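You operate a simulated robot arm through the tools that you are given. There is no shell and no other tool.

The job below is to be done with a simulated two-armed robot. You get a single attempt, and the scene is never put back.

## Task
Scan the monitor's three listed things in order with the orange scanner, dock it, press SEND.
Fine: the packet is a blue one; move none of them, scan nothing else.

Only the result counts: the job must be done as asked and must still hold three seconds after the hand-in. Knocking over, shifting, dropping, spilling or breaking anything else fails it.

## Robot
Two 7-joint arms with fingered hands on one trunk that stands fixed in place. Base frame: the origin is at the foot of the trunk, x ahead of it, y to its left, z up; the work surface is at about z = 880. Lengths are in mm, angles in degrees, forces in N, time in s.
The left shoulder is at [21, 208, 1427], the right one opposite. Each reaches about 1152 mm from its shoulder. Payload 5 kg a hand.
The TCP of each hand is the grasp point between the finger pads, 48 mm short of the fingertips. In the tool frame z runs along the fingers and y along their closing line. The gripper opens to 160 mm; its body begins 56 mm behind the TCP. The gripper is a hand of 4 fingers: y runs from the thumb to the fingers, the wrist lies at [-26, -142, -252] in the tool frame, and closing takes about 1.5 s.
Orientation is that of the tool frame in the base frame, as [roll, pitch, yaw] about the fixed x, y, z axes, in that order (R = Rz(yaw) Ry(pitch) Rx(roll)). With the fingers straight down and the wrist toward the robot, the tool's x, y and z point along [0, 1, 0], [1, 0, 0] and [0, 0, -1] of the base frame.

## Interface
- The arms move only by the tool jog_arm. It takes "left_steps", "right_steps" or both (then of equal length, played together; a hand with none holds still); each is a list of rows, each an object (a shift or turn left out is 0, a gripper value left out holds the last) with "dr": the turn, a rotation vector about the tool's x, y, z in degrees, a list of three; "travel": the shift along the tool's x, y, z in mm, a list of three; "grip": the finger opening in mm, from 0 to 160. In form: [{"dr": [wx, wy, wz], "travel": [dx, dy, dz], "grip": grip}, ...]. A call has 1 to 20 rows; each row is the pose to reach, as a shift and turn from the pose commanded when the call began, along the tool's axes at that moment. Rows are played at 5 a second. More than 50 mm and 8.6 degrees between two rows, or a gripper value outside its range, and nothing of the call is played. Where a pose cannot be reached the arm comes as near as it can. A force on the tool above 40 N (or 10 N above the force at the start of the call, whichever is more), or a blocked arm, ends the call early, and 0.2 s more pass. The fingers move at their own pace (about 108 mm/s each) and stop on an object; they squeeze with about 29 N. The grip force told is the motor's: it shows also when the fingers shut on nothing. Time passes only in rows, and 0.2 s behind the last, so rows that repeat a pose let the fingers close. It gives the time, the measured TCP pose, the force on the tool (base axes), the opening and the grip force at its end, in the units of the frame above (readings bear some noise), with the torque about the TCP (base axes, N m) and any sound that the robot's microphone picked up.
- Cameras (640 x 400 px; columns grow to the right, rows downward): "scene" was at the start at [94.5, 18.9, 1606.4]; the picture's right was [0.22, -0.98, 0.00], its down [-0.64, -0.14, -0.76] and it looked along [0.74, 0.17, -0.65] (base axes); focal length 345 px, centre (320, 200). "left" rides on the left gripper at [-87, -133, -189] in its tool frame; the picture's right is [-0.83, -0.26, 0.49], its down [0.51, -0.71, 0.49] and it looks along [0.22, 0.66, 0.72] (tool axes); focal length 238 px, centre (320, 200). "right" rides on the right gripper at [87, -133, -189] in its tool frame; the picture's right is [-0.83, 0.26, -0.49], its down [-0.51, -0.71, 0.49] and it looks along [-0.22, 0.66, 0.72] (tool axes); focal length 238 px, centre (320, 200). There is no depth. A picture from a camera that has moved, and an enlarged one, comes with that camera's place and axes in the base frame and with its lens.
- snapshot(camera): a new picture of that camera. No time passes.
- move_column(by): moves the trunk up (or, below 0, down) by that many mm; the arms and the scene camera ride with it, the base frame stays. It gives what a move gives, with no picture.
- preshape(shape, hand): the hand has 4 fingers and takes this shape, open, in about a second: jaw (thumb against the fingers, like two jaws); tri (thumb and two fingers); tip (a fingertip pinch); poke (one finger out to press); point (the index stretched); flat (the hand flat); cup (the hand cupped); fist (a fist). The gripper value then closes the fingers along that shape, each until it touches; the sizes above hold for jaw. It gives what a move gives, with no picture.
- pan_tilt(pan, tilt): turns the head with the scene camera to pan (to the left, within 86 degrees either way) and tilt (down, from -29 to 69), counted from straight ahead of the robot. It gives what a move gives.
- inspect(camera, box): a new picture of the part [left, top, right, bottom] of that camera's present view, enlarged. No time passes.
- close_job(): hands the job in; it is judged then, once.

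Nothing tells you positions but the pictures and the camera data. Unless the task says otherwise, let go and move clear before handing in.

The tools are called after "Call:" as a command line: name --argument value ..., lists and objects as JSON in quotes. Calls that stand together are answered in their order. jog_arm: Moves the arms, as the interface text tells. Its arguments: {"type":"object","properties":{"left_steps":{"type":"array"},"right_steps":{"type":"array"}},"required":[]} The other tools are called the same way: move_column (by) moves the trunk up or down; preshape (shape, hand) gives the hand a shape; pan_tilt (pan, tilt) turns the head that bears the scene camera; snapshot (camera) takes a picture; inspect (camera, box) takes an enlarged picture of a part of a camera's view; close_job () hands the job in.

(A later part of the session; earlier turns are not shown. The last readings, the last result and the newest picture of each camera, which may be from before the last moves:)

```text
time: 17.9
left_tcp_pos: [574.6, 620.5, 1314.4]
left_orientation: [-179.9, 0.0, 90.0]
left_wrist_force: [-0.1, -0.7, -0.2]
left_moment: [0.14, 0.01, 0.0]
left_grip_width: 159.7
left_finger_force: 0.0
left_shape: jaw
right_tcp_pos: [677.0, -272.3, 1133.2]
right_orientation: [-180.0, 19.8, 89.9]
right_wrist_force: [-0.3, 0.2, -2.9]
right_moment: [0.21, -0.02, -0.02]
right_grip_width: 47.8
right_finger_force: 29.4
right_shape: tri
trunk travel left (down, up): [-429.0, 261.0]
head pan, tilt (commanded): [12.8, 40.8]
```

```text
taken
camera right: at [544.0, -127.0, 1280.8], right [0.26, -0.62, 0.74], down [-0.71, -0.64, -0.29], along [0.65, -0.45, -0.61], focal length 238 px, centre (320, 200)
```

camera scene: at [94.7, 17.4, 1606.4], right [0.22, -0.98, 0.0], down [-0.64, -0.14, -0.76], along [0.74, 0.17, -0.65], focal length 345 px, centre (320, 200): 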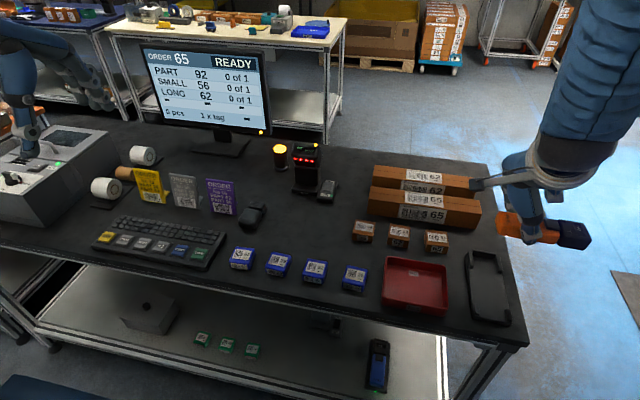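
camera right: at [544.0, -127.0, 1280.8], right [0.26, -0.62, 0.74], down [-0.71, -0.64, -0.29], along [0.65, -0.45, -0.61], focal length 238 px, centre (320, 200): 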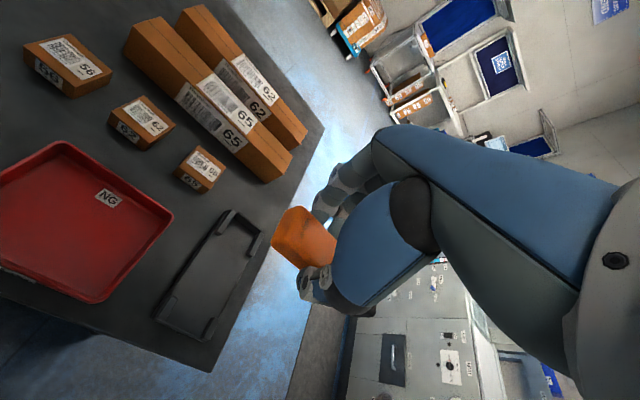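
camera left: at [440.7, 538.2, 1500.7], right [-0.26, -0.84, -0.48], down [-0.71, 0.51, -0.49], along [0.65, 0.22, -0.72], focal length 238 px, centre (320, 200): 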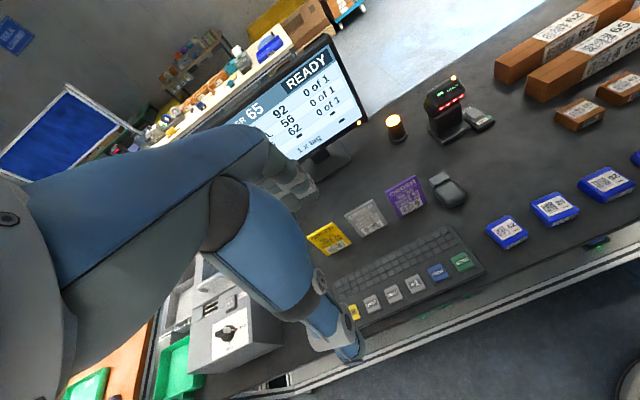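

The turn worked. I look at the scanner's head and display up close.

Call:
inspect --camera "scene" --box '[490, 195, 600, 260]'

Call:
inspect --camera "scene" --box '[545, 215, 595, 250]'

Call:
inspect --camera "scene" --box '[455, 245, 525, 330]'

```text
5.82 times, centred on (545, 228) of scene
camera zoom: at [94.7, 17.4, 1606.4], right [0.22, -0.98, 0.0], down [-0.64, -0.14, -0.76], along [0.74, 0.17, -0.65], focal length 2009 px, centre (-989, 40)
```

zoom: 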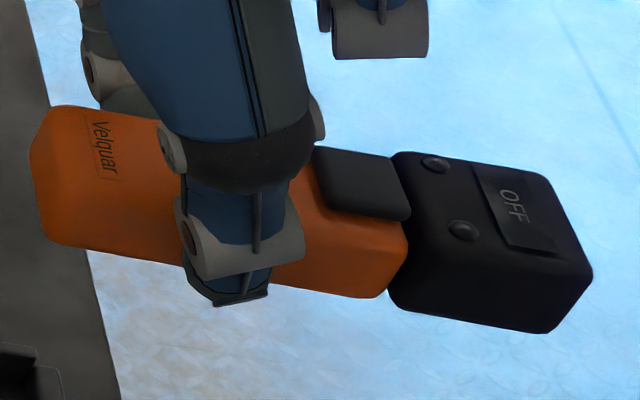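

```text
11.43 times, centred on (570, 232) of scene
camera zoom: at [94.7, 17.4, 1606.4], right [0.22, -0.98, 0.0], down [-0.64, -0.14, -0.76], along [0.74, 0.17, -0.65], focal length 3946 px, centre (-2537, -171)
```

zoom: 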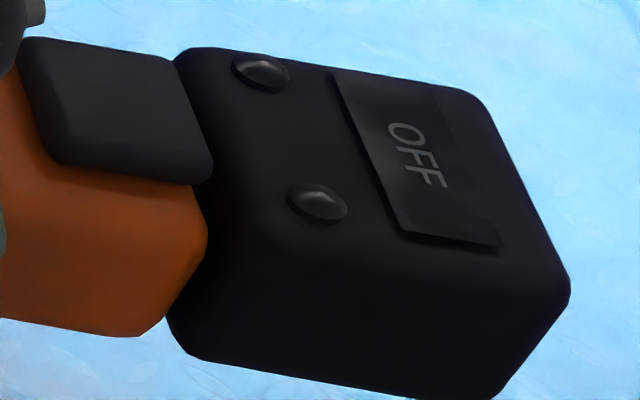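

```text
4.71 times, centred on (490, 288) of scene
camera zoom: at [94.7, 17.4, 1606.4], right [0.22, -0.98, 0.0], down [-0.64, -0.14, -0.76], along [0.74, 0.17, -0.65], focal length 1625 px, centre (-480, -212)
```

zoom: 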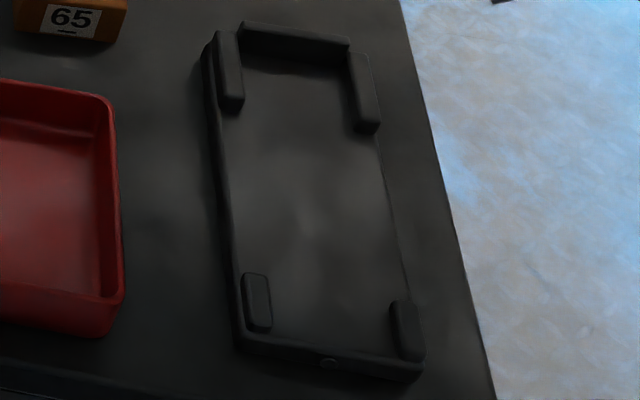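

The display still reads OFF and two round knobs sit beside the trigger. I turn the scanner further so that its front face looks toward the head camera.

Call:
jog_arm --right_steps '[{"dr": [2.565, 0, 7.05]}, {"dr": [5.13, 0, 14.1]}, {"dr": [7.7, 0, 21.15]}, {"dr": [10.26, 0, 28.2]}, {"dr": [12.83, 0, 35.25]}, {"dr": [15.39, 0, 42.3]}, {"dr": [17.96, 0, 49.35]}, {"dr": [17.96, 0, 49.35]}]'

Call:
snapshot --camera "scene"

Call:
inspect --camera "scene" --box '[490, 195, 590, 265]'

```text
time: 19.7
left_tcp_pos: [572.9, 623.1, 1312.3]
left_orientation: [-179.9, 0.0, 90.0]
left_wrist_force: [-0.3, 0.1, 0.4]
left_moment: [0.01, -0.04, -0.02]
left_grip_width: 159.3
left_finger_force: 0.2
left_shape: jaw
right_tcp_pos: [676.6, -271.1, 1134.0]
right_orientation: [-180.0, 20.0, 37.3]
right_wrist_force: [-0.4, -0.1, -2.2]
right_moment: [0.05, -0.11, 0.03]
right_grip_width: 47.7
right_finger_force: 28.8
right_shape: tri
trunk travel left (down, up): [-429.0, 261.0]
head pan, tilt (commanded): [12.8, 40.8]
```

```text
taken
camera scene: at [94.0, 19.0, 1606.5], right [0.22, -0.98, 0.0], down [-0.64, -0.14, -0.76], along [0.74, 0.17, -0.65], focal length 345 px, centre (320, 200)
```

scene: 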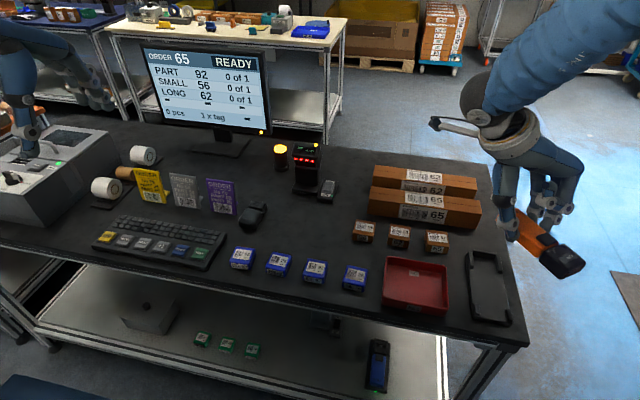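

```text
5.71 times, centred on (540, 230) of scene
camera zoom: at [94.0, 19.0, 1606.5], right [0.22, -0.98, 0.0], down [-0.64, -0.14, -0.76], along [0.74, 0.17, -0.65], focal length 1973 px, centre (-937, 29)
```

zoom: 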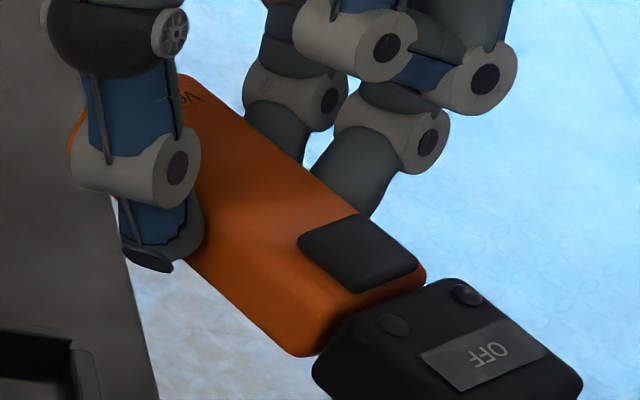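

I zoom in on the head's front lower edge, then tilt the nose up a bit to see the front face.

Call:
jog_arm --right_steps '[{"dr": [0, -7, 0]}, {"dr": [0, -14, 0]}, {"dr": [0, -21, 0]}, {"dr": [0, -28, 0]}, {"dr": [0, -35, 0]}, {"dr": [0, -42, 0]}, {"dr": [0, -42, 0]}]'

Call:
snapshot --camera "scene"

Call:
inspect --camera "scene" --box '[490, 185, 590, 265]'

```text
time: 21.3
left_tcp_pos: [572.8, 621.6, 1313.8]
left_orientation: [-180.0, 0.0, 90.0]
left_wrist_force: [0.6, -0.4, -0.4]
left_moment: [0.02, -0.08, 0.0]
left_grip_width: 159.4
left_finger_force: 0.1
left_shape: jaw
right_tcp_pos: [676.9, -271.7, 1133.5]
right_orientation: [180.0, 62.1, 37.3]
right_wrist_force: [0.1, 0.5, -2.2]
right_moment: [0.1, -0.16, 0.02]
right_grip_width: 47.4
right_finger_force: 29.4
right_shape: tri
trunk travel left (down, up): [-429.0, 261.0]
head pan, tilt (commanded): [12.8, 40.8]
```

```text
taken
camera scene: at [93.8, 18.5, 1606.5], right [0.22, -0.98, 0.0], down [-0.64, -0.14, -0.76], along [0.74, 0.17, -0.65], focal length 345 px, centre (320, 200)
```

scene: 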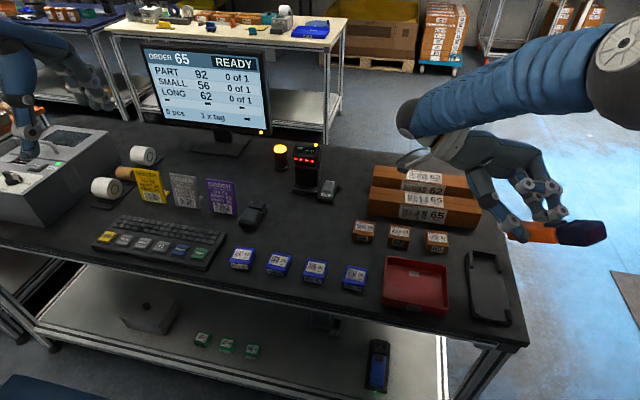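

```text
5.00 times, centred on (540, 225) of scene
camera zoom: at [93.8, 18.5, 1606.5], right [0.22, -0.98, 0.0], down [-0.64, -0.14, -0.76], along [0.74, 0.17, -0.65], focal length 1726 px, centre (-780, 75)
```

zoom: 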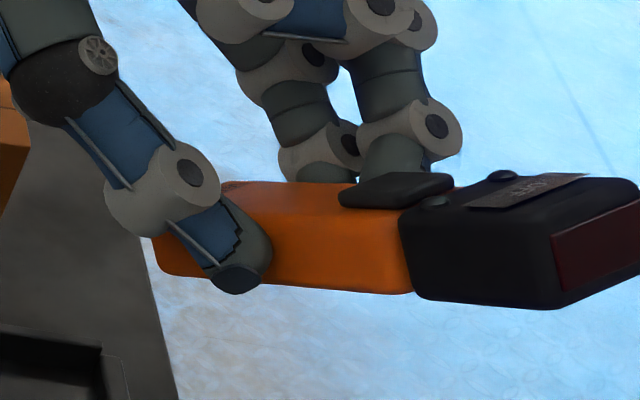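

The dark red scan window is on the front face, so the scanner reads along its long axis. I now turn the nose straight down here, away from the goods, which is the pose I want for scanning top labels.

Call:
jog_arm --right_steps '[{"dr": [0, 7.4, 0]}, {"dr": [0, 14.8, 0]}, {"dr": [0, 22.2, 0]}, {"dr": [0, 29.6, 0]}, {"dr": [0, 37, 0]}, {"dr": [0, 44.4, 0]}, {"dr": [0, 51.8, 0]}, {"dr": [0, 59.2, 0]}, {"dr": [0, 66.6, 0]}, {"dr": [0, 74, 0]}, {"dr": [0, 81.4, 0]}, {"dr": [0, 88.8, 0]}, {"dr": [0, 96.2, 0]}, {"dr": [0, 103.6, 0]}, {"dr": [0, 111, 0]}, {"dr": [0, 118.4, 0]}, {"dr": [0, 125.8, 0]}, {"dr": [0, 132, 0]}, {"dr": [0, 132, 0]}]'

Call:
snapshot --camera "scene"

Call:
snapshot --camera "right"

```text
time: 25.3
left_tcp_pos: [572.4, 622.1, 1312.9]
left_orientation: [180.0, 0.0, 90.0]
left_wrist_force: [-0.4, 1.1, 0.3]
left_moment: [0.0, -0.04, -0.04]
left_grip_width: 159.7
left_finger_force: 0.1
left_shape: jaw
right_tcp_pos: [675.8, -272.1, 1132.5]
right_orientation: [-179.9, -70.1, 37.4]
right_wrist_force: [0.2, -0.1, -2.7]
right_moment: [-0.02, 0.08, -0.05]
right_grip_width: 47.5
right_finger_force: 28.9
right_shape: tri
trunk travel left (down, up): [-429.0, 261.0]
head pan, tilt (commanded): [12.8, 40.8]
```

```text
taken
camera scene: at [94.3, 19.2, 1606.5], right [0.22, -0.98, 0.0], down [-0.64, -0.14, -0.76], along [0.74, 0.17, -0.65], focal length 345 px, centre (320, 200)
```

scene: 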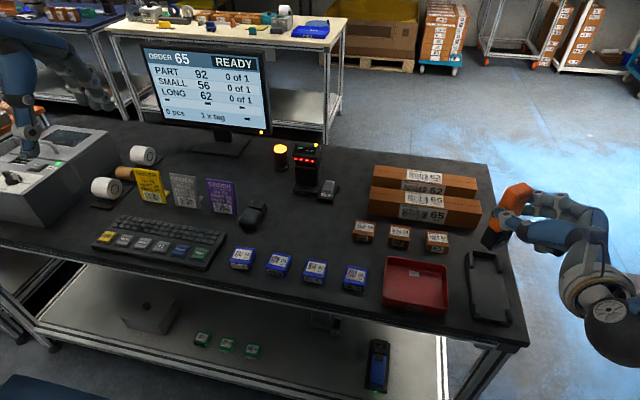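

```text
taken
camera right: at [478.0, -256.7, 1279.0], right [-0.43, -0.66, -0.62], down [-0.2, 0.74, -0.64], along [0.88, -0.15, -0.45], focal length 238 px, centre (320, 200)
```

right: 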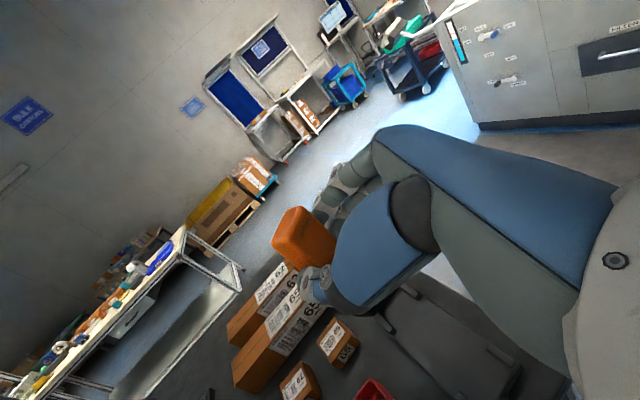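

The right arm reaches the nose-down pose. I look at how freely the trigger can be reached past the right hand.

Call:
inspect --camera "scene" --box '[470, 170, 570, 260]'

Call:
inspect --camera "right" --box '[250, 160, 410, 310]'

```text
4.44 times, centred on (520, 215) of scene
camera zoom: at [94.3, 19.2, 1606.5], right [0.22, -0.98, 0.0], down [-0.64, -0.14, -0.76], along [0.74, 0.17, -0.65], focal length 1535 px, centre (-569, 133)
```

zoom: 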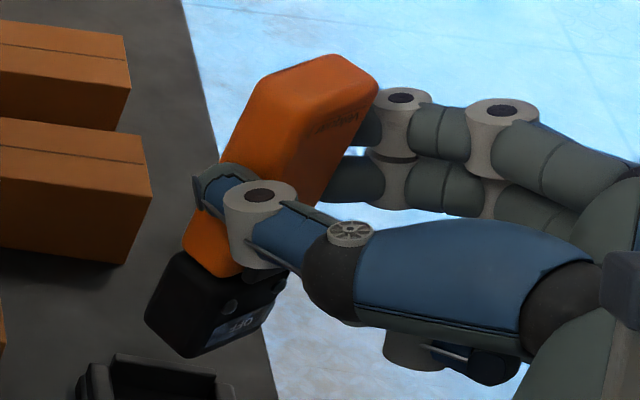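

```text
2.67 times, centred on (330, 235) of right
camera zoom: at [478.0, -256.7, 1279.0], right [-0.43, -0.66, -0.62], down [-0.2, 0.74, -0.64], along [0.88, -0.15, -0.45], focal length 636 px, centre (293, 107)
```

zoom: 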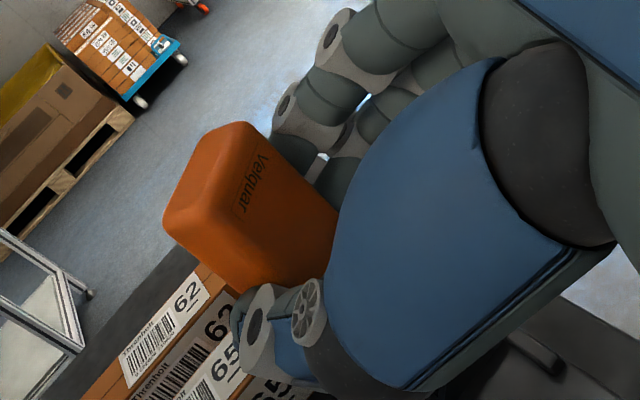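

The trigger gap between the right palm and scanner looks about 55 mm, enough for the left thumb. I bring the scanner over a blank patch of table (around [770, 190]) for a dry trigger test, and set the left hand to a three-finger shape.

Call:
jog_arm --right_steps '[{"dr": [1.325, 0, -0.483], "travel": [7.1, -18.6, 18.9]}, {"dr": [2.65, 0, -0.966], "travel": [14.3, -37.1, 37.8]}, {"dr": [3.975, 0, -1.45], "travel": [21.4, -55.7, 56.6]}, {"dr": [5.3, 0, -1.93], "travel": [28.6, -74.2, 75.5]}, {"dr": [6.6, 0, -2.4], "travel": [35.7, -92.8, 94.4]}, {"dr": [7.95, 0, -2.9], "travel": [42.8, -111.4, 113.3]}, {"dr": [9.3, 0, -3.4], "travel": [50, -130, 132]}, {"dr": [10.6, 0, -3.87], "travel": [57.1, -148.5, 151]}, {"dr": [11.9, 0, -4.35], "travel": [64.2, -167, 170]}, {"dr": [13.2, 0, -4.8], "travel": [71.4, -185.6, 188.8]}, {"dr": [14.6, 0, -5.3], "travel": [78.5, -204.2, 207.6]}, {"dr": [15.9, 0, -5.8], "travel": [85.6, -222.8, 226.5]}, {"dr": [17.2, 0, -6.3], "travel": [92.8, -241.3, 245.4]}, {"dr": [18.5, 0, -6.75], "travel": [100, -260, 264.3]}, {"dr": [19.9, 0, -7.25], "travel": [107, -278.4, 283.1]}, {"dr": [21.2, 0, -7.73], "travel": [114.2, -297, 302]}, {"dr": [21.2, 0, -7.73], "travel": [114.2, -297, 302]}]'

Call:
preshape --hand "left" --shape "tri"

Call:
snapshot --camera "scene"

```text
time: 28.9
left_tcp_pos: [573.4, 621.5, 1314.3]
left_orientation: [-179.9, 0.0, 89.9]
left_wrist_force: [0.0, 0.0, 0.9]
left_moment: [0.07, -0.01, 0.03]
left_grip_width: 159.6
left_finger_force: 0.2
left_shape: jaw
right_tcp_pos: [753.6, 159.8, 1138.0]
right_orientation: [-179.9, -70.0, 59.9]
right_wrist_force: [0.2, 0.1, -2.4]
right_moment: [-0.07, 0.11, 0.04]
right_grip_width: 47.4
right_finger_force: 28.9
right_shape: tri
trunk travel left (down, up): [-429.0, 261.0]
head pan, tilt (commanded): [12.8, 40.8]
```

```text
time: 29.8
left_tcp_pos: [572.1, 622.5, 1312.6]
left_orientation: [-179.9, 0.0, 90.0]
left_wrist_force: [0.1, -0.1, 0.3]
left_moment: [0.0, 0.01, -0.02]
left_grip_width: 159.6
left_finger_force: 0.2
left_shape: tri
right_tcp_pos: [753.8, 160.7, 1137.7]
right_orientation: [180.0, -69.9, 60.1]
right_wrist_force: [-0.8, 0.0, -2.7]
right_moment: [-0.08, 0.04, 0.03]
right_grip_width: 47.2
right_finger_force: 28.7
right_shape: tri
trunk travel left (down, up): [-429.0, 261.0]
head pan, tilt (commanded): [12.8, 40.8]
```

```text
taken
camera scene: at [94.8, 19.2, 1606.4], right [0.22, -0.98, 0.0], down [-0.64, -0.14, -0.76], along [0.74, 0.17, -0.65], focal length 345 px, centre (320, 200)
```

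scene: 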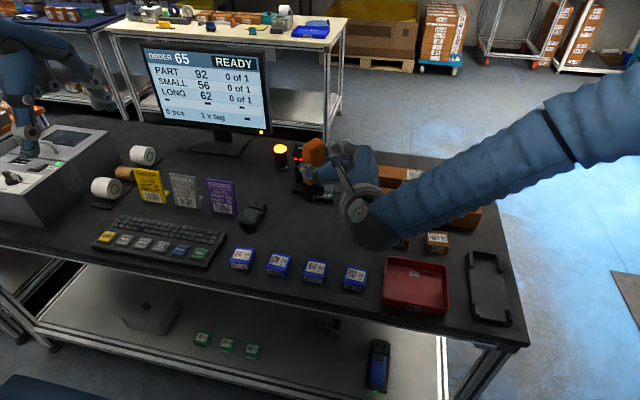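

The right arm is in place over the blank patch. I bring the left hand round beside the scanner, fingers pointing toward it, stopping well short.

Call:
jog_arm --left_steps '[{"dr": [-2.92, -5.06, -2.92], "travel": [-21.9, 3.5, 14.5], "grip": 110}, {"dr": [-5.84, -10.12, -5.84], "travel": [-43.8, 7, 29], "grip": 110}, {"dr": [-8.76, -15.2, -8.76], "travel": [-65.7, 10.4, 43.6], "grip": 110}, {"dr": [-11.7, -20.25, -11.7], "travel": [-87.6, 13.9, 58.2], "grip": 110}, {"dr": [-14.6, -25.3, -14.6], "travel": [-109.5, 17.4, 72.7], "grip": 110}, {"dr": [-17.5, -30.4, -17.5], "travel": [-131.4, 20.9, 87.2], "grip": 110}, {"dr": [-20.4, -35.4, -20.4], "travel": [-153.3, 24.3, 101.8], "grip": 110}, {"dr": [-23.35, -40.5, -23.35], "travel": [-175.2, 27.8, 116.3], "grip": 110}, {"dr": [-26.3, -45.6, -26.3], "travel": [-197.2, 31.3, 130.8], "grip": 110}, {"dr": [-29.2, -50.6, -29.2], "travel": [-219, 34.8, 145.4], "grip": 110}, {"dr": [-32.1, -55.7, -32.1], "travel": [-241, 38.2, 160], "grip": 110}, {"dr": [-35, -60.75, -35], "travel": [-263, 41.7, 174.5], "grip": 110}, {"dr": [-37.9, -65.8, -37.9], "travel": [-284.8, 45.2, 189], "grip": 110}, {"dr": [-40.9, -70.9, -40.9], "travel": [-306.7, 48.7, 203.5], "grip": 110}, {"dr": [-43.8, -75.9, -43.8], "travel": [-328.6, 52.1, 218], "grip": 110}, {"dr": [-46.7, -81, -46.7], "travel": [-350.5, 55.6, 232.6], "grip": 110}, {"dr": [-46.7, -81, -46.7], "travel": [-350.5, 55.6, 232.6], "grip": 110}]'

Call:
snapshot --camera "scene"

Call:
snapshot --camera "left"

Call:
inspect --camera "scene" --box '[220, 120, 420, 270]'

```text
time: 33.4
left_tcp_pos: [626.3, 270.5, 1078.9]
left_orientation: [-67.0, 89.9, -97.0]
left_wrist_force: [-1.1, 0.5, -0.4]
left_moment: [0.04, -0.01, 0.01]
left_grip_width: 110.4
left_finger_force: 0.1
left_shape: tri
right_tcp_pos: [752.9, 161.5, 1137.6]
right_orientation: [-179.6, -70.0, 59.7]
right_wrist_force: [-0.4, 0.6, -1.6]
right_moment: [-0.06, 0.05, -0.07]
right_grip_width: 47.3
right_finger_force: 29.2
right_shape: tri
trunk travel left (down, up): [-429.0, 261.0]
head pan, tilt (commanded): [12.8, 40.8]
```

```text
taken
camera scene: at [94.1, 19.6, 1606.5], right [0.22, -0.98, 0.0], down [-0.64, -0.14, -0.76], along [0.74, 0.17, -0.65], focal length 345 px, centre (320, 200)
```

scene: 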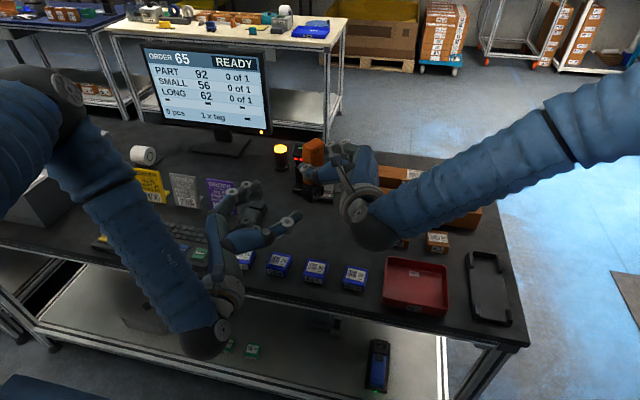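

```text
taken
camera left: at [397.1, 249.8, 1165.6], right [0.29, -0.47, 0.84], down [0.07, -0.86, -0.5], along [0.95, 0.21, -0.22], focal length 238 px, centre (320, 200)
```

left: 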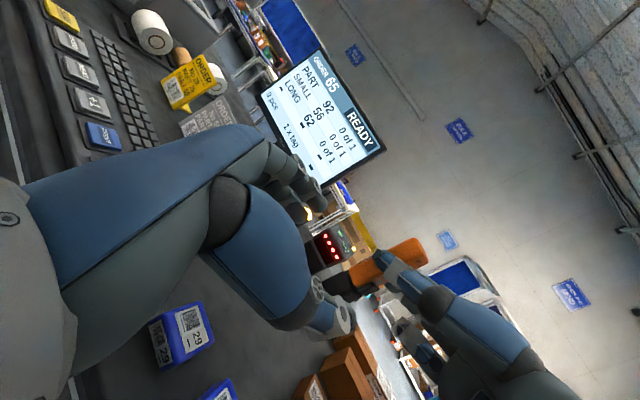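

```text
2.67 times, centred on (320, 195) of scene
camera zoom: at [94.1, 19.6, 1606.5], right [0.22, -0.98, 0.0], down [-0.64, -0.14, -0.76], along [0.74, 0.17, -0.65], focal length 921 px, centre (320, 213)
```

zoom: 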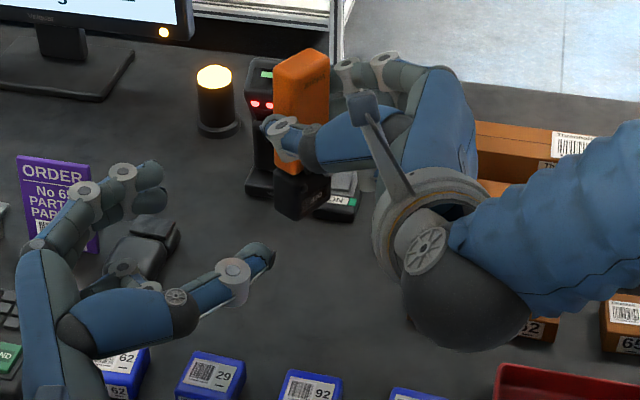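

Both hands are where planned, with the left hand about 140 mm short of the scanner. I zoom in to check alignment before moving in.

Call:
inspect --camera "left" --box '[260, 170, 460, 340]'

Call:
inspect --camera "scene" --box '[280, 130, 380, 210]'

```text
2.35 times, centred on (360, 255) of left
camera zoom: at [397.1, 249.8, 1165.6], right [0.29, -0.47, 0.84], down [0.07, -0.86, -0.5], along [0.95, 0.21, -0.22], focal length 561 px, centre (226, 71)
```

zoom: 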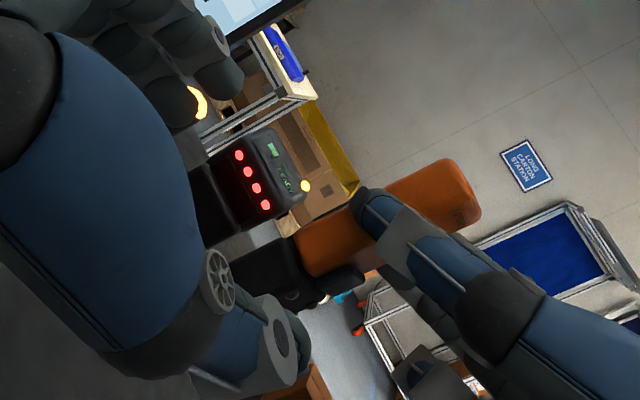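

```text
5.00 times, centred on (330, 170) of scene
camera zoom: at [94.1, 19.6, 1606.5], right [0.22, -0.98, 0.0], down [-0.64, -0.14, -0.76], along [0.74, 0.17, -0.65], focal length 1726 px, centre (270, 350)
```

zoom: 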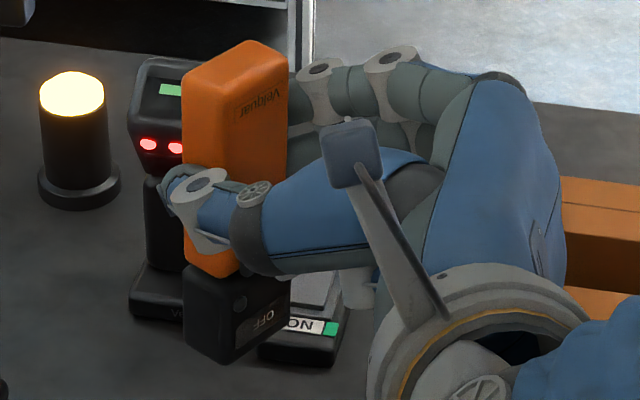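

Alignment matches my numbers. I narrow the left hand and slide in along its fingers in two stages, checking clearance to the right hand.

Call:
jog_arm --left_steps '[{"travel": [0, 0, 0], "grip": 90}, {"travel": [-0.3, 1, 15], "grip": 75}, {"travel": [-0.5, 2, 35], "grip": 64}, {"travel": [-0.7, 2.4, 55], "grip": 64}, {"travel": [-0.7, 2.4, 75], "grip": 64}, {"travel": [-0.7, 2.4, 90], "grip": 64}, {"travel": [-0.7, 2.4, 90], "grip": 64}]'

Call:
inspect --camera "left" --box '[240, 160, 440, 320]'

Call:
inspect --camera "scene" --box '[260, 120, 400, 230]'

Call:
inspect --camera "right" --box '[200, 120, 440, 320]'

```text
time: 35.0
left_tcp_pos: [707.6, 228.1, 1078.8]
left_orientation: [-23.8, 89.9, -53.8]
left_wrist_force: [0.1, 0.5, -0.1]
left_moment: [0.0, 0.03, 0.0]
left_grip_width: 64.6
left_finger_force: 0.0
left_shape: tri
right_tcp_pos: [753.4, 161.0, 1137.2]
right_orientation: [179.7, -70.0, 60.2]
right_wrist_force: [-0.2, -0.3, -2.6]
right_moment: [-0.06, 0.05, 0.0]
right_grip_width: 47.4
right_finger_force: 29.0
right_shape: tri
trunk travel left (down, up): [-429.0, 261.0]
head pan, tilt (commanded): [12.8, 40.8]
```

```text
2.50 times, centred on (340, 240) of left
camera zoom: at [477.9, 207.4, 1165.8], right [0.29, -0.47, 0.83], down [0.07, -0.86, -0.51], along [0.95, 0.21, -0.22], focal length 596 px, centre (270, 100)
```

zoom: 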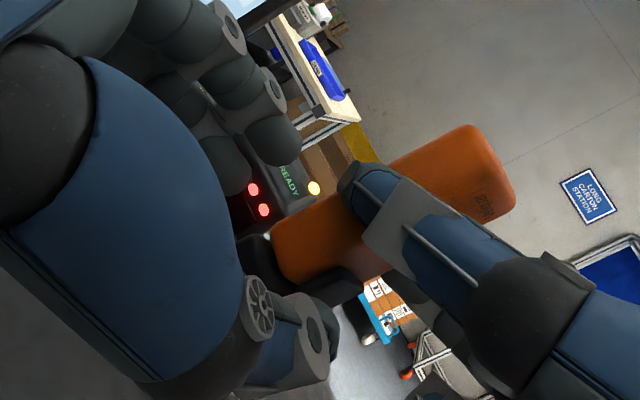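

```text
3.64 times, centred on (330, 175) of scene
camera zoom: at [94.7, 19.1, 1606.4], right [0.22, -0.98, 0.0], down [-0.64, -0.14, -0.76], along [0.74, 0.17, -0.65], focal length 1256 px, centre (284, 291)
```

zoom: 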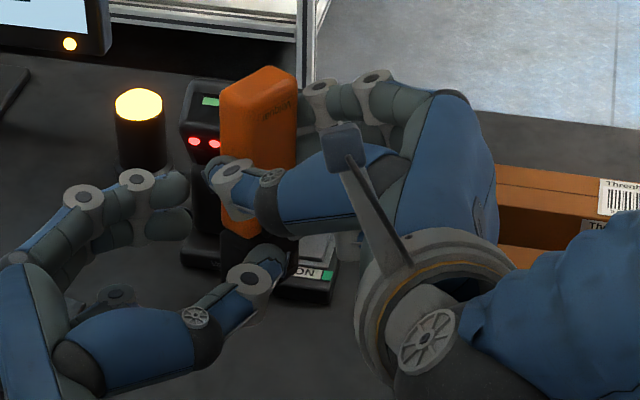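

```text
2.00 times, centred on (320, 220) of right
camera zoom: at [564.4, 98.6, 1282.9], right [-0.15, -0.77, -0.62], down [-0.47, 0.6, -0.64], along [0.87, 0.2, -0.45], focal length 477 px, centre (320, 160)
```

zoom: 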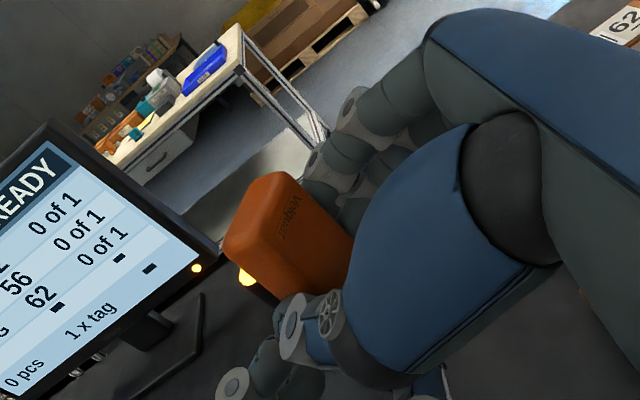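

Clear so far. I slide in the last 49 mm slowly.

Call:
jog_arm --left_steps '[{"travel": [0, 0, 10], "grip": 64}, {"travel": [0, 0, 20], "grip": 64}, {"travel": [0, 0, 30], "grip": 64}, {"travel": [0, 0, 40], "grip": 64}, {"travel": [0, 0, 49], "grip": 64}, {"travel": [0, 0, 49], "grip": 64}]'

Call:
inspect --camera "left" --box '[240, 160, 440, 320]'

Call:
inspect --camera "scene" --box '[270, 130, 370, 220]'

```text
time: 36.4
left_tcp_pos: [749.8, 202.9, 1078.8]
left_orientation: [-30.9, 90.0, -61.0]
left_wrist_force: [0.2, 0.4, -0.1]
left_moment: [-0.03, 0.03, -0.02]
left_grip_width: 64.5
left_finger_force: 0.1
left_shape: tri
right_tcp_pos: [753.0, 161.1, 1137.5]
right_orientation: [-179.9, -70.0, 60.0]
right_wrist_force: [-0.6, -0.1, -1.9]
right_moment: [-0.06, 0.07, 0.02]
right_grip_width: 47.2
right_finger_force: 29.0
right_shape: tri
trunk travel left (down, up): [-429.0, 261.0]
head pan, tilt (commanded): [12.8, 40.8]
```

```text
2.50 times, centred on (340, 240) of left
camera zoom: at [519.7, 182.4, 1166.3], right [0.29, -0.47, 0.83], down [0.07, -0.86, -0.51], along [0.95, 0.21, -0.22], focal length 596 px, centre (270, 100)
```

zoom: 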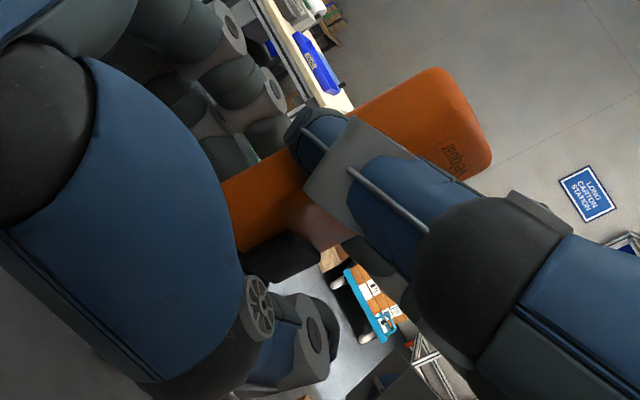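

```text
4.44 times, centred on (320, 175) of scene
camera zoom: at [94.6, 19.1, 1606.4], right [0.22, -0.98, 0.0], down [-0.64, -0.14, -0.76], along [0.74, 0.17, -0.65], focal length 1535 px, centre (320, 311)
```

zoom: 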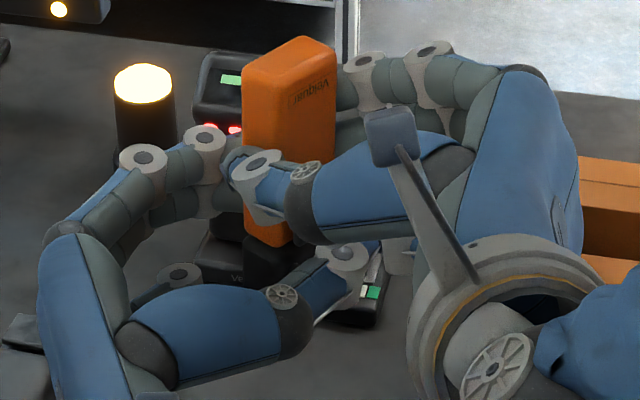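

The left thumb is over the trigger and the fingers are behind the scanner, all clear. With the nose over blank table I squeeze as a dry test.

Call:
jog_arm --left_steps '[{"grip": 55}, {"grip": 46}, {"grip": 38}, {"grip": 32}, {"grip": 26}, {"grip": 26}]'

Call:
inspect --camera "left" --box '[240, 160, 440, 320]'

Call:
snapshot --camera "scene"

Call:
inspect --camera "scene" --box '[270, 130, 370, 220]'

```text
time: 37.8
left_tcp_pos: [750.2, 203.7, 1079.1]
left_orientation: [112.8, 89.9, 82.8]
left_wrist_force: [3.8, 1.2, -1.8]
left_moment: [0.0, 0.05, 0.12]
left_grip_width: 27.7
left_finger_force: 28.7
left_shape: tri
right_tcp_pos: [753.2, 159.9, 1137.7]
right_orientation: [179.8, -70.0, 60.2]
right_wrist_force: [-3.9, -1.0, -1.7]
right_moment: [-0.09, 0.17, 0.02]
right_grip_width: 47.6
right_finger_force: 29.1
right_shape: tri
trunk travel left (down, up): [-429.0, 261.0]
head pan, tilt (commanded): [12.8, 40.8]
heard: click
```

```text
2.50 times, centred on (340, 240) of left
camera zoom: at [519.9, 182.7, 1166.2], right [0.29, -0.47, 0.83], down [0.07, -0.86, -0.51], along [0.95, 0.21, -0.22], focal length 596 px, centre (270, 100)
```

zoom: 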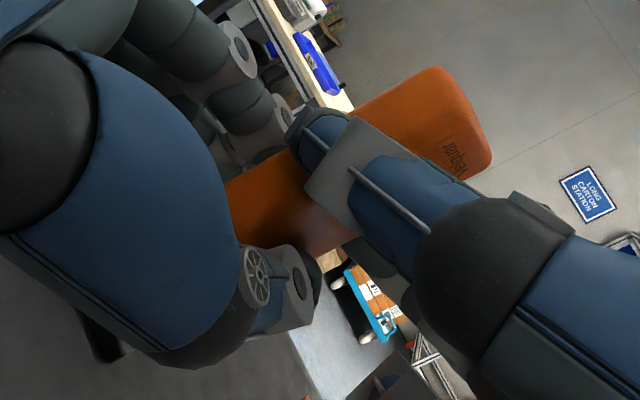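

```text
taken
camera scene: at [94.8, 19.0, 1606.4], right [0.22, -0.98, 0.0], down [-0.64, -0.14, -0.76], along [0.74, 0.17, -0.65], focal length 345 px, centre (320, 200)
```

scene: 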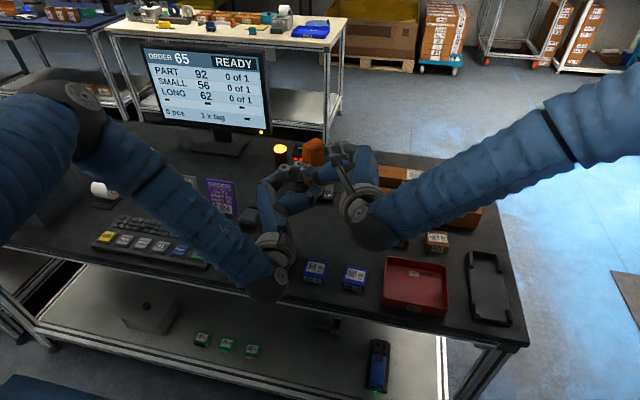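

```text
4.44 times, centred on (320, 175) of scene
camera zoom: at [94.8, 19.0, 1606.4], right [0.22, -0.98, 0.0], down [-0.64, -0.14, -0.76], along [0.74, 0.17, -0.65], focal length 1535 px, centre (320, 311)
```

zoom: 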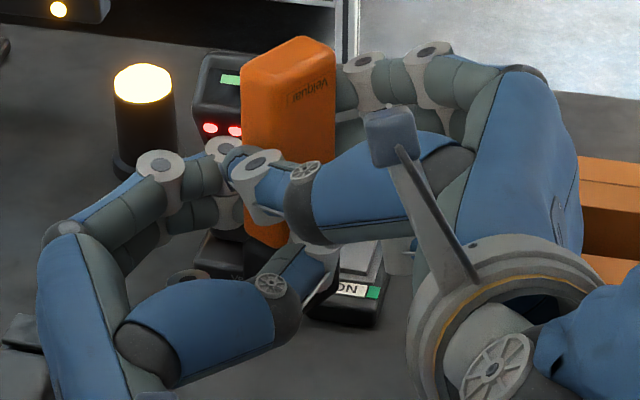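

I heard a click, so the trigger works. I release it and look at what the display says.

Call:
jog_arm --left_steps '[{"grip": 36}, {"grip": 46}, {"grip": 56}, {"grip": 64}, {"grip": 64}]'

Call:
inspect --camera "scene" --box '[290, 160, 340, 200]'

Call:
inspect --camera "scene" --box '[140, 40, 280, 140]'

Call:
inspect --camera "left" --box '[240, 160, 440, 320]'

```text
time: 39.0
left_tcp_pos: [749.7, 202.8, 1079.0]
left_orientation: [-104.9, 89.9, -134.9]
left_wrist_force: [0.1, -0.2, -0.6]
left_moment: [-0.02, -0.01, 0.0]
left_grip_width: 63.7
left_finger_force: 0.1
left_shape: tri
right_tcp_pos: [753.9, 160.5, 1137.2]
right_orientation: [-180.0, -70.0, 60.1]
right_wrist_force: [0.9, -0.4, -1.8]
right_moment: [-0.05, 0.07, 0.01]
right_grip_width: 47.4
right_finger_force: 29.3
right_shape: tri
trunk travel left (down, up): [-429.0, 261.0]
head pan, tilt (commanded): [12.8, 40.8]
```

```text
10.00 times, centred on (315, 180) of scene
camera zoom: at [94.9, 19.0, 1606.4], right [0.22, -0.98, 0.0], down [-0.64, -0.14, -0.76], along [0.74, 0.17, -0.65], focal length 3453 px, centre (370, 400)
```

zoom: 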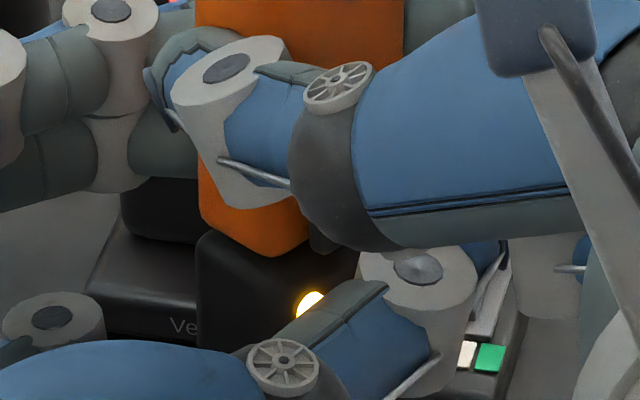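

```text
4.00 times, centred on (210, 90) of scene
camera zoom: at [94.9, 19.0, 1606.4], right [0.22, -0.98, 0.0], down [-0.64, -0.14, -0.76], along [0.74, 0.17, -0.65], focal length 1381 px, centre (760, 640)
```

zoom: 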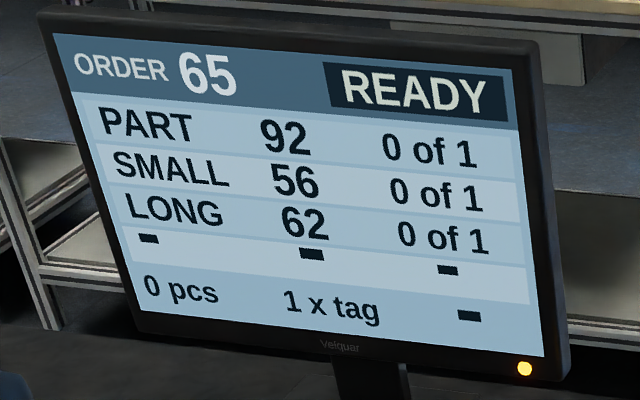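

```text
2.50 times, centred on (340, 240) of left
camera zoom: at [519.7, 182.5, 1166.2], right [0.29, -0.47, 0.83], down [0.07, -0.86, -0.51], along [0.95, 0.21, -0.22], focal length 596 px, centre (270, 100)
```

zoom: 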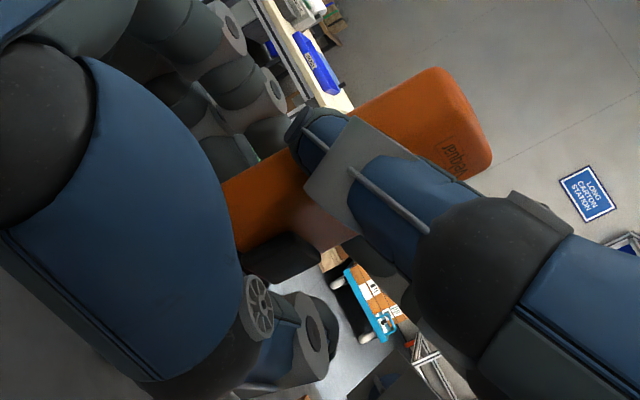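

One of the knobs is a lamp that now glows yellow, so the press did something. I back the left hand off a little to read the display.

Call:
jog_arm --left_steps '[{"travel": [0, 0, -15]}, {"travel": [0, 0, -35]}, {"travel": [0, 0, -55]}, {"travel": [0, 0, -75]}, {"travel": [0, 0, -90]}, {"travel": [0, 0, -90]}]'

Call:
inspect --camera "scene" --box '[290, 160, 340, 200]'

Call:
snapshot --camera "scene"

```text
time: 40.4
left_tcp_pos: [670.8, 248.3, 1078.6]
left_orientation: [-84.4, 89.8, -114.5]
left_wrist_force: [0.2, 0.2, -0.1]
left_moment: [-0.01, -0.01, 0.01]
left_grip_width: 63.6
left_finger_force: 0.0
left_shape: tri
right_tcp_pos: [754.6, 161.1, 1137.3]
right_orientation: [180.0, -70.0, 60.1]
right_wrist_force: [-0.2, -0.3, -3.0]
right_moment: [-0.05, 0.09, 0.0]
right_grip_width: 47.7
right_finger_force: 29.0
right_shape: tri
trunk travel left (down, up): [-429.0, 261.0]
head pan, tilt (commanded): [12.8, 40.8]
```

```text
10.00 times, centred on (315, 180) of scene
camera zoom: at [95.1, 18.7, 1606.4], right [0.22, -0.98, 0.0], down [-0.64, -0.14, -0.76], along [0.74, 0.17, -0.65], focal length 3453 px, centre (370, 400)
```

zoom: 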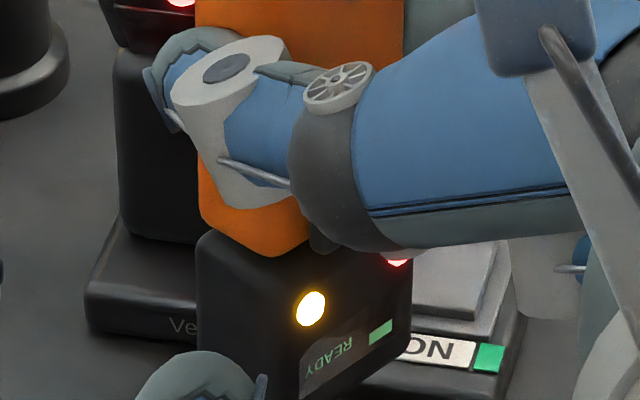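

```text
taken
camera scene: at [95.1, 18.7, 1606.4], right [0.22, -0.98, 0.0], down [-0.64, -0.14, -0.76], along [0.74, 0.17, -0.65], focal length 345 px, centre (320, 200)
```

scene: 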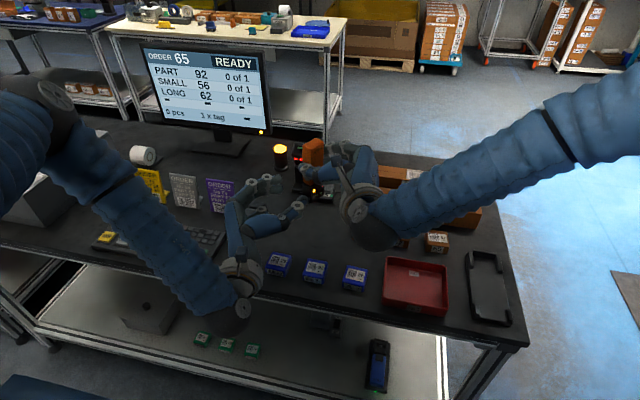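

The display now reads READY and a lamp is lit: the first press only woke it. Now I carry both hands together over packet 92, aiming at its barcode at about [626, 160] from roughly 100 mm above.

Call:
jog_arm --right_steps '[{"travel": [-3.5, -11, -9.4]}, {"travel": [-7.1, -22, -18.8]}, {"travel": [-10.6, -33, -28.1]}, {"travel": [-14.2, -44, -37.5]}, {"travel": [-17.7, -55.1, -46.9]}, {"travel": [-21.3, -66.1, -56.3]}, {"travel": [-24.8, -77.1, -65.7]}, {"travel": [-28.4, -88.2, -75]}, {"travel": [-32, -99.2, -84.4]}, {"travel": [-35.5, -110.2, -93.8]}, {"travel": [-35.5, -110.2, -93.8]}]' --left_steps '[{"travel": [0, -10, -11]}, {"travel": [0, -20, -22]}, {"travel": [0, -30, -33]}, {"travel": [0.5, -40.1, -44]}, {"travel": [0.5, -50.1, -55.1]}, {"travel": [1, -60.2, -66.1]}, {"travel": [1, -70.2, -77.1]}, {"travel": [1, -80.2, -88.2]}, {"travel": [1.3, -90.3, -99.2]}, {"travel": [1.3, -100.3, -110.2]}, {"travel": [1.3, -100.3, -110.2]}]'

Call:
snapshot --camera "scene"

Call:
snapshot --camera "left"

```text
time: 42.8
left_tcp_pos: [524.9, 216.8, 1078.1]
left_orientation: [-104.8, 89.9, -134.8]
left_wrist_force: [0.0, 0.1, 0.7]
left_moment: [-0.02, -0.05, -0.02]
left_grip_width: 63.7
left_finger_force: 0.0
left_shape: tri
right_tcp_pos: [608.9, 129.6, 1136.4]
right_orientation: [180.0, -70.1, 60.0]
right_wrist_force: [1.0, -0.3, -2.3]
right_moment: [-0.08, 0.04, 0.0]
right_grip_width: 47.5
right_finger_force: 29.1
right_shape: tri
trunk travel left (down, up): [-429.0, 261.0]
head pan, tilt (commanded): [12.8, 40.8]
```

```text
taken
camera scene: at [95.4, 19.0, 1606.4], right [0.22, -0.98, 0.0], down [-0.64, -0.14, -0.76], along [0.74, 0.17, -0.65], focal length 345 px, centre (320, 200)
```

scene: 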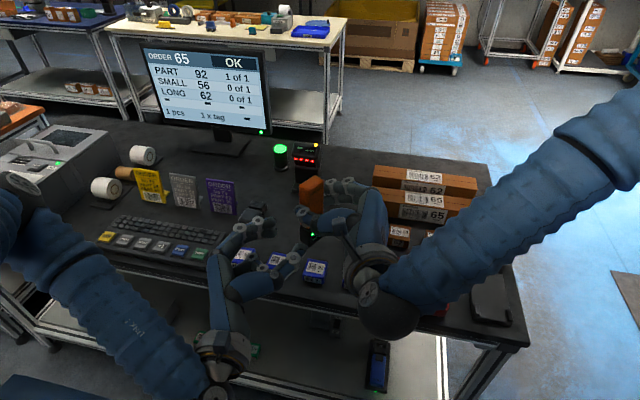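

```text
taken
camera left: at [296.0, 195.6, 1166.0], right [0.29, -0.47, 0.83], down [0.07, -0.86, -0.51], along [0.95, 0.21, -0.22], focal length 238 px, centre (320, 200)
```

left: 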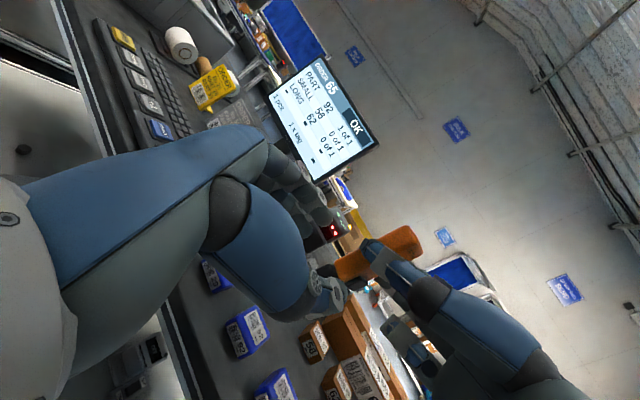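

The monitor shows OK with PART 92 at 1 of 1: the awake scanner reads by itself, so from now on its nose may only cross blank table and listed items. I slide over blank table straight to small carton 56's barcode at about [782, 57].

Call:
jog_arm --right_steps '[{"travel": [0.8, 18.6, -1.5]}, {"travel": [1.6, 37.2, -3]}, {"travel": [2.4, 55.9, -4.5]}, {"travel": [3.2, 74.5, -6]}, {"travel": [4, 93.1, -7.5]}, {"travel": [4.8, 111.7, -8.9]}, {"travel": [5.6, 130.3, -10.4]}, {"travel": [6.4, 149, -11.9]}, {"travel": [7.2, 167.6, -13.4]}, {"travel": [8, 186.2, -14.9]}, {"travel": [8, 186.2, -14.9]}]'

Call:
snapshot --camera "scene"

Call:
inspect --camera "scene" --box '[140, 40, 280, 140]'

```text
time: 45.2
left_tcp_pos: [524.0, 216.8, 1077.8]
left_orientation: [-67.5, 89.9, -97.6]
left_wrist_force: [0.7, -0.3, 0.5]
left_moment: [-0.02, 0.02, 0.0]
left_grip_width: 63.6
left_finger_force: 0.1
left_shape: tri
right_tcp_pos: [761.3, 25.6, 1148.4]
right_orientation: [-179.8, -70.0, 59.8]
right_wrist_force: [-0.1, -0.3, -2.1]
right_moment: [-0.06, 0.06, 0.0]
right_grip_width: 47.6
right_finger_force: 28.6
right_shape: tri
trunk travel left (down, up): [-429.0, 261.0]
head pan, tilt (commanded): [12.8, 40.8]
```

```text
taken
camera scene: at [94.4, 19.4, 1606.4], right [0.22, -0.98, 0.0], down [-0.64, -0.14, -0.76], along [0.74, 0.17, -0.65], focal length 345 px, centre (320, 200)
```

scene: 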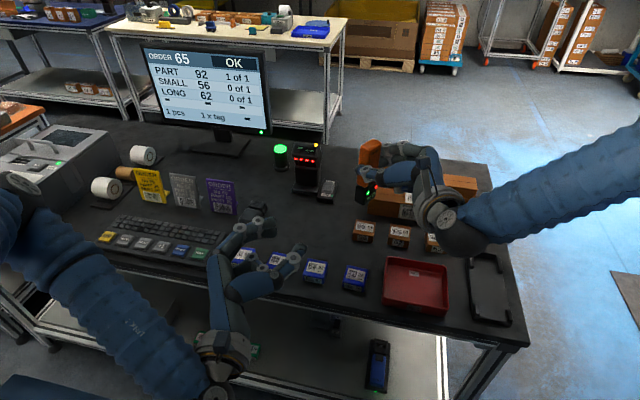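

```text
4.00 times, centred on (210, 90) of scene
camera zoom: at [94.4, 19.4, 1606.4], right [0.22, -0.98, 0.0], down [-0.64, -0.14, -0.76], along [0.74, 0.17, -0.65], focal length 1381 px, centre (760, 640)
```

zoom: 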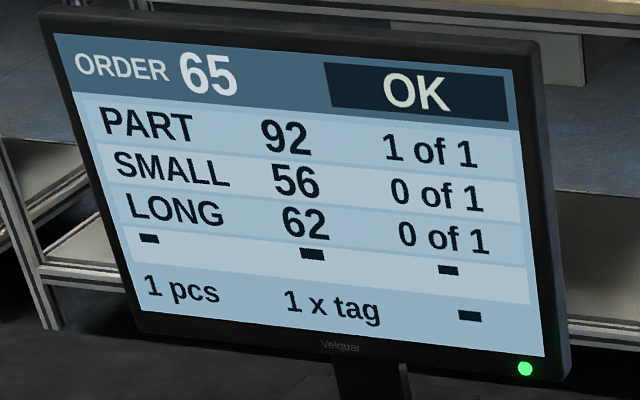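

Small 56 isn't registered yet. I check the scanner's display and where its nose sits relative to the label.

Call:
inspect --camera "scene" --box '[345, 175, 405, 245]'

Call:
inspect --camera "left" --box '[280, 200, 480, 400]'

Call:
inspect --camera "right" --box '[200, 200, 400, 400]'

```text
5.71 times, centred on (375, 210) of scene
camera zoom: at [94.4, 19.4, 1606.4], right [0.22, -0.98, 0.0], down [-0.64, -0.14, -0.76], along [0.74, 0.17, -0.65], focal length 1973 px, centre (6, 143)
```

zoom: 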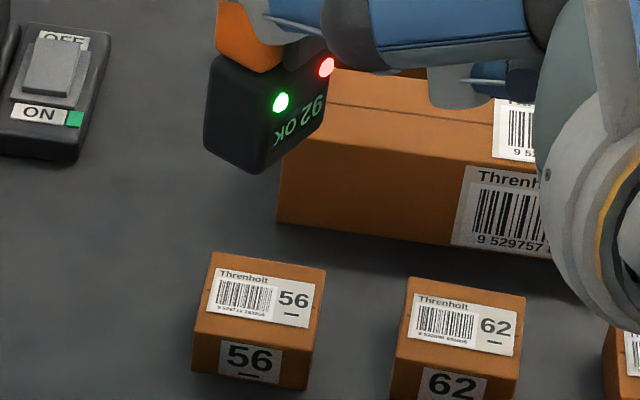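

```text
2.00 times, centred on (380, 300) of left
camera zoom: at [295.3, 195.9, 1166.0], right [0.29, -0.47, 0.83], down [0.07, -0.86, -0.51], along [0.95, 0.21, -0.22], focal length 477 px, centre (200, 0)
```

zoom: 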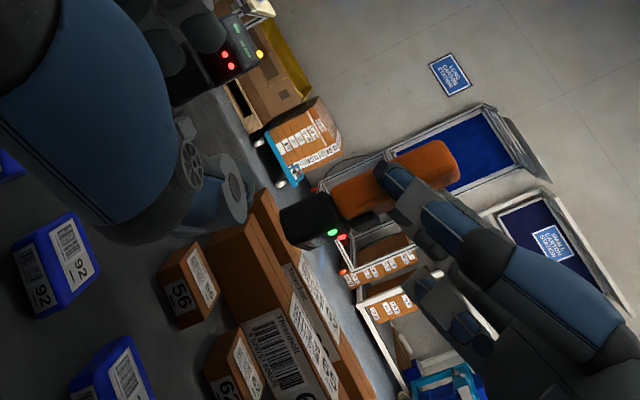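

```text
2.00 times, centred on (300, 300) of right
camera zoom: at [572.5, -36.0, 1294.1], right [-0.15, -0.77, -0.62], down [-0.47, 0.6, -0.64], along [0.87, 0.2, -0.45], focal length 477 px, centre (360, 0)
```

zoom: 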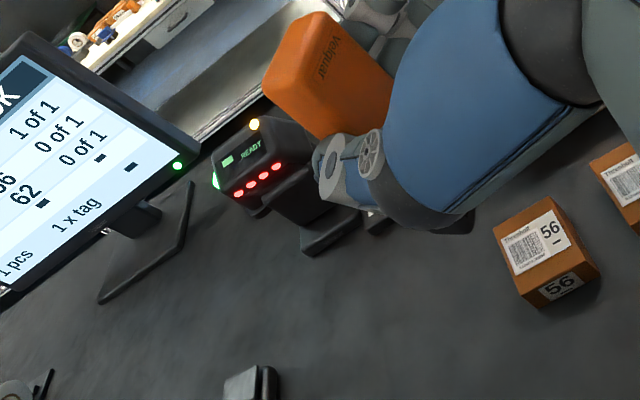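

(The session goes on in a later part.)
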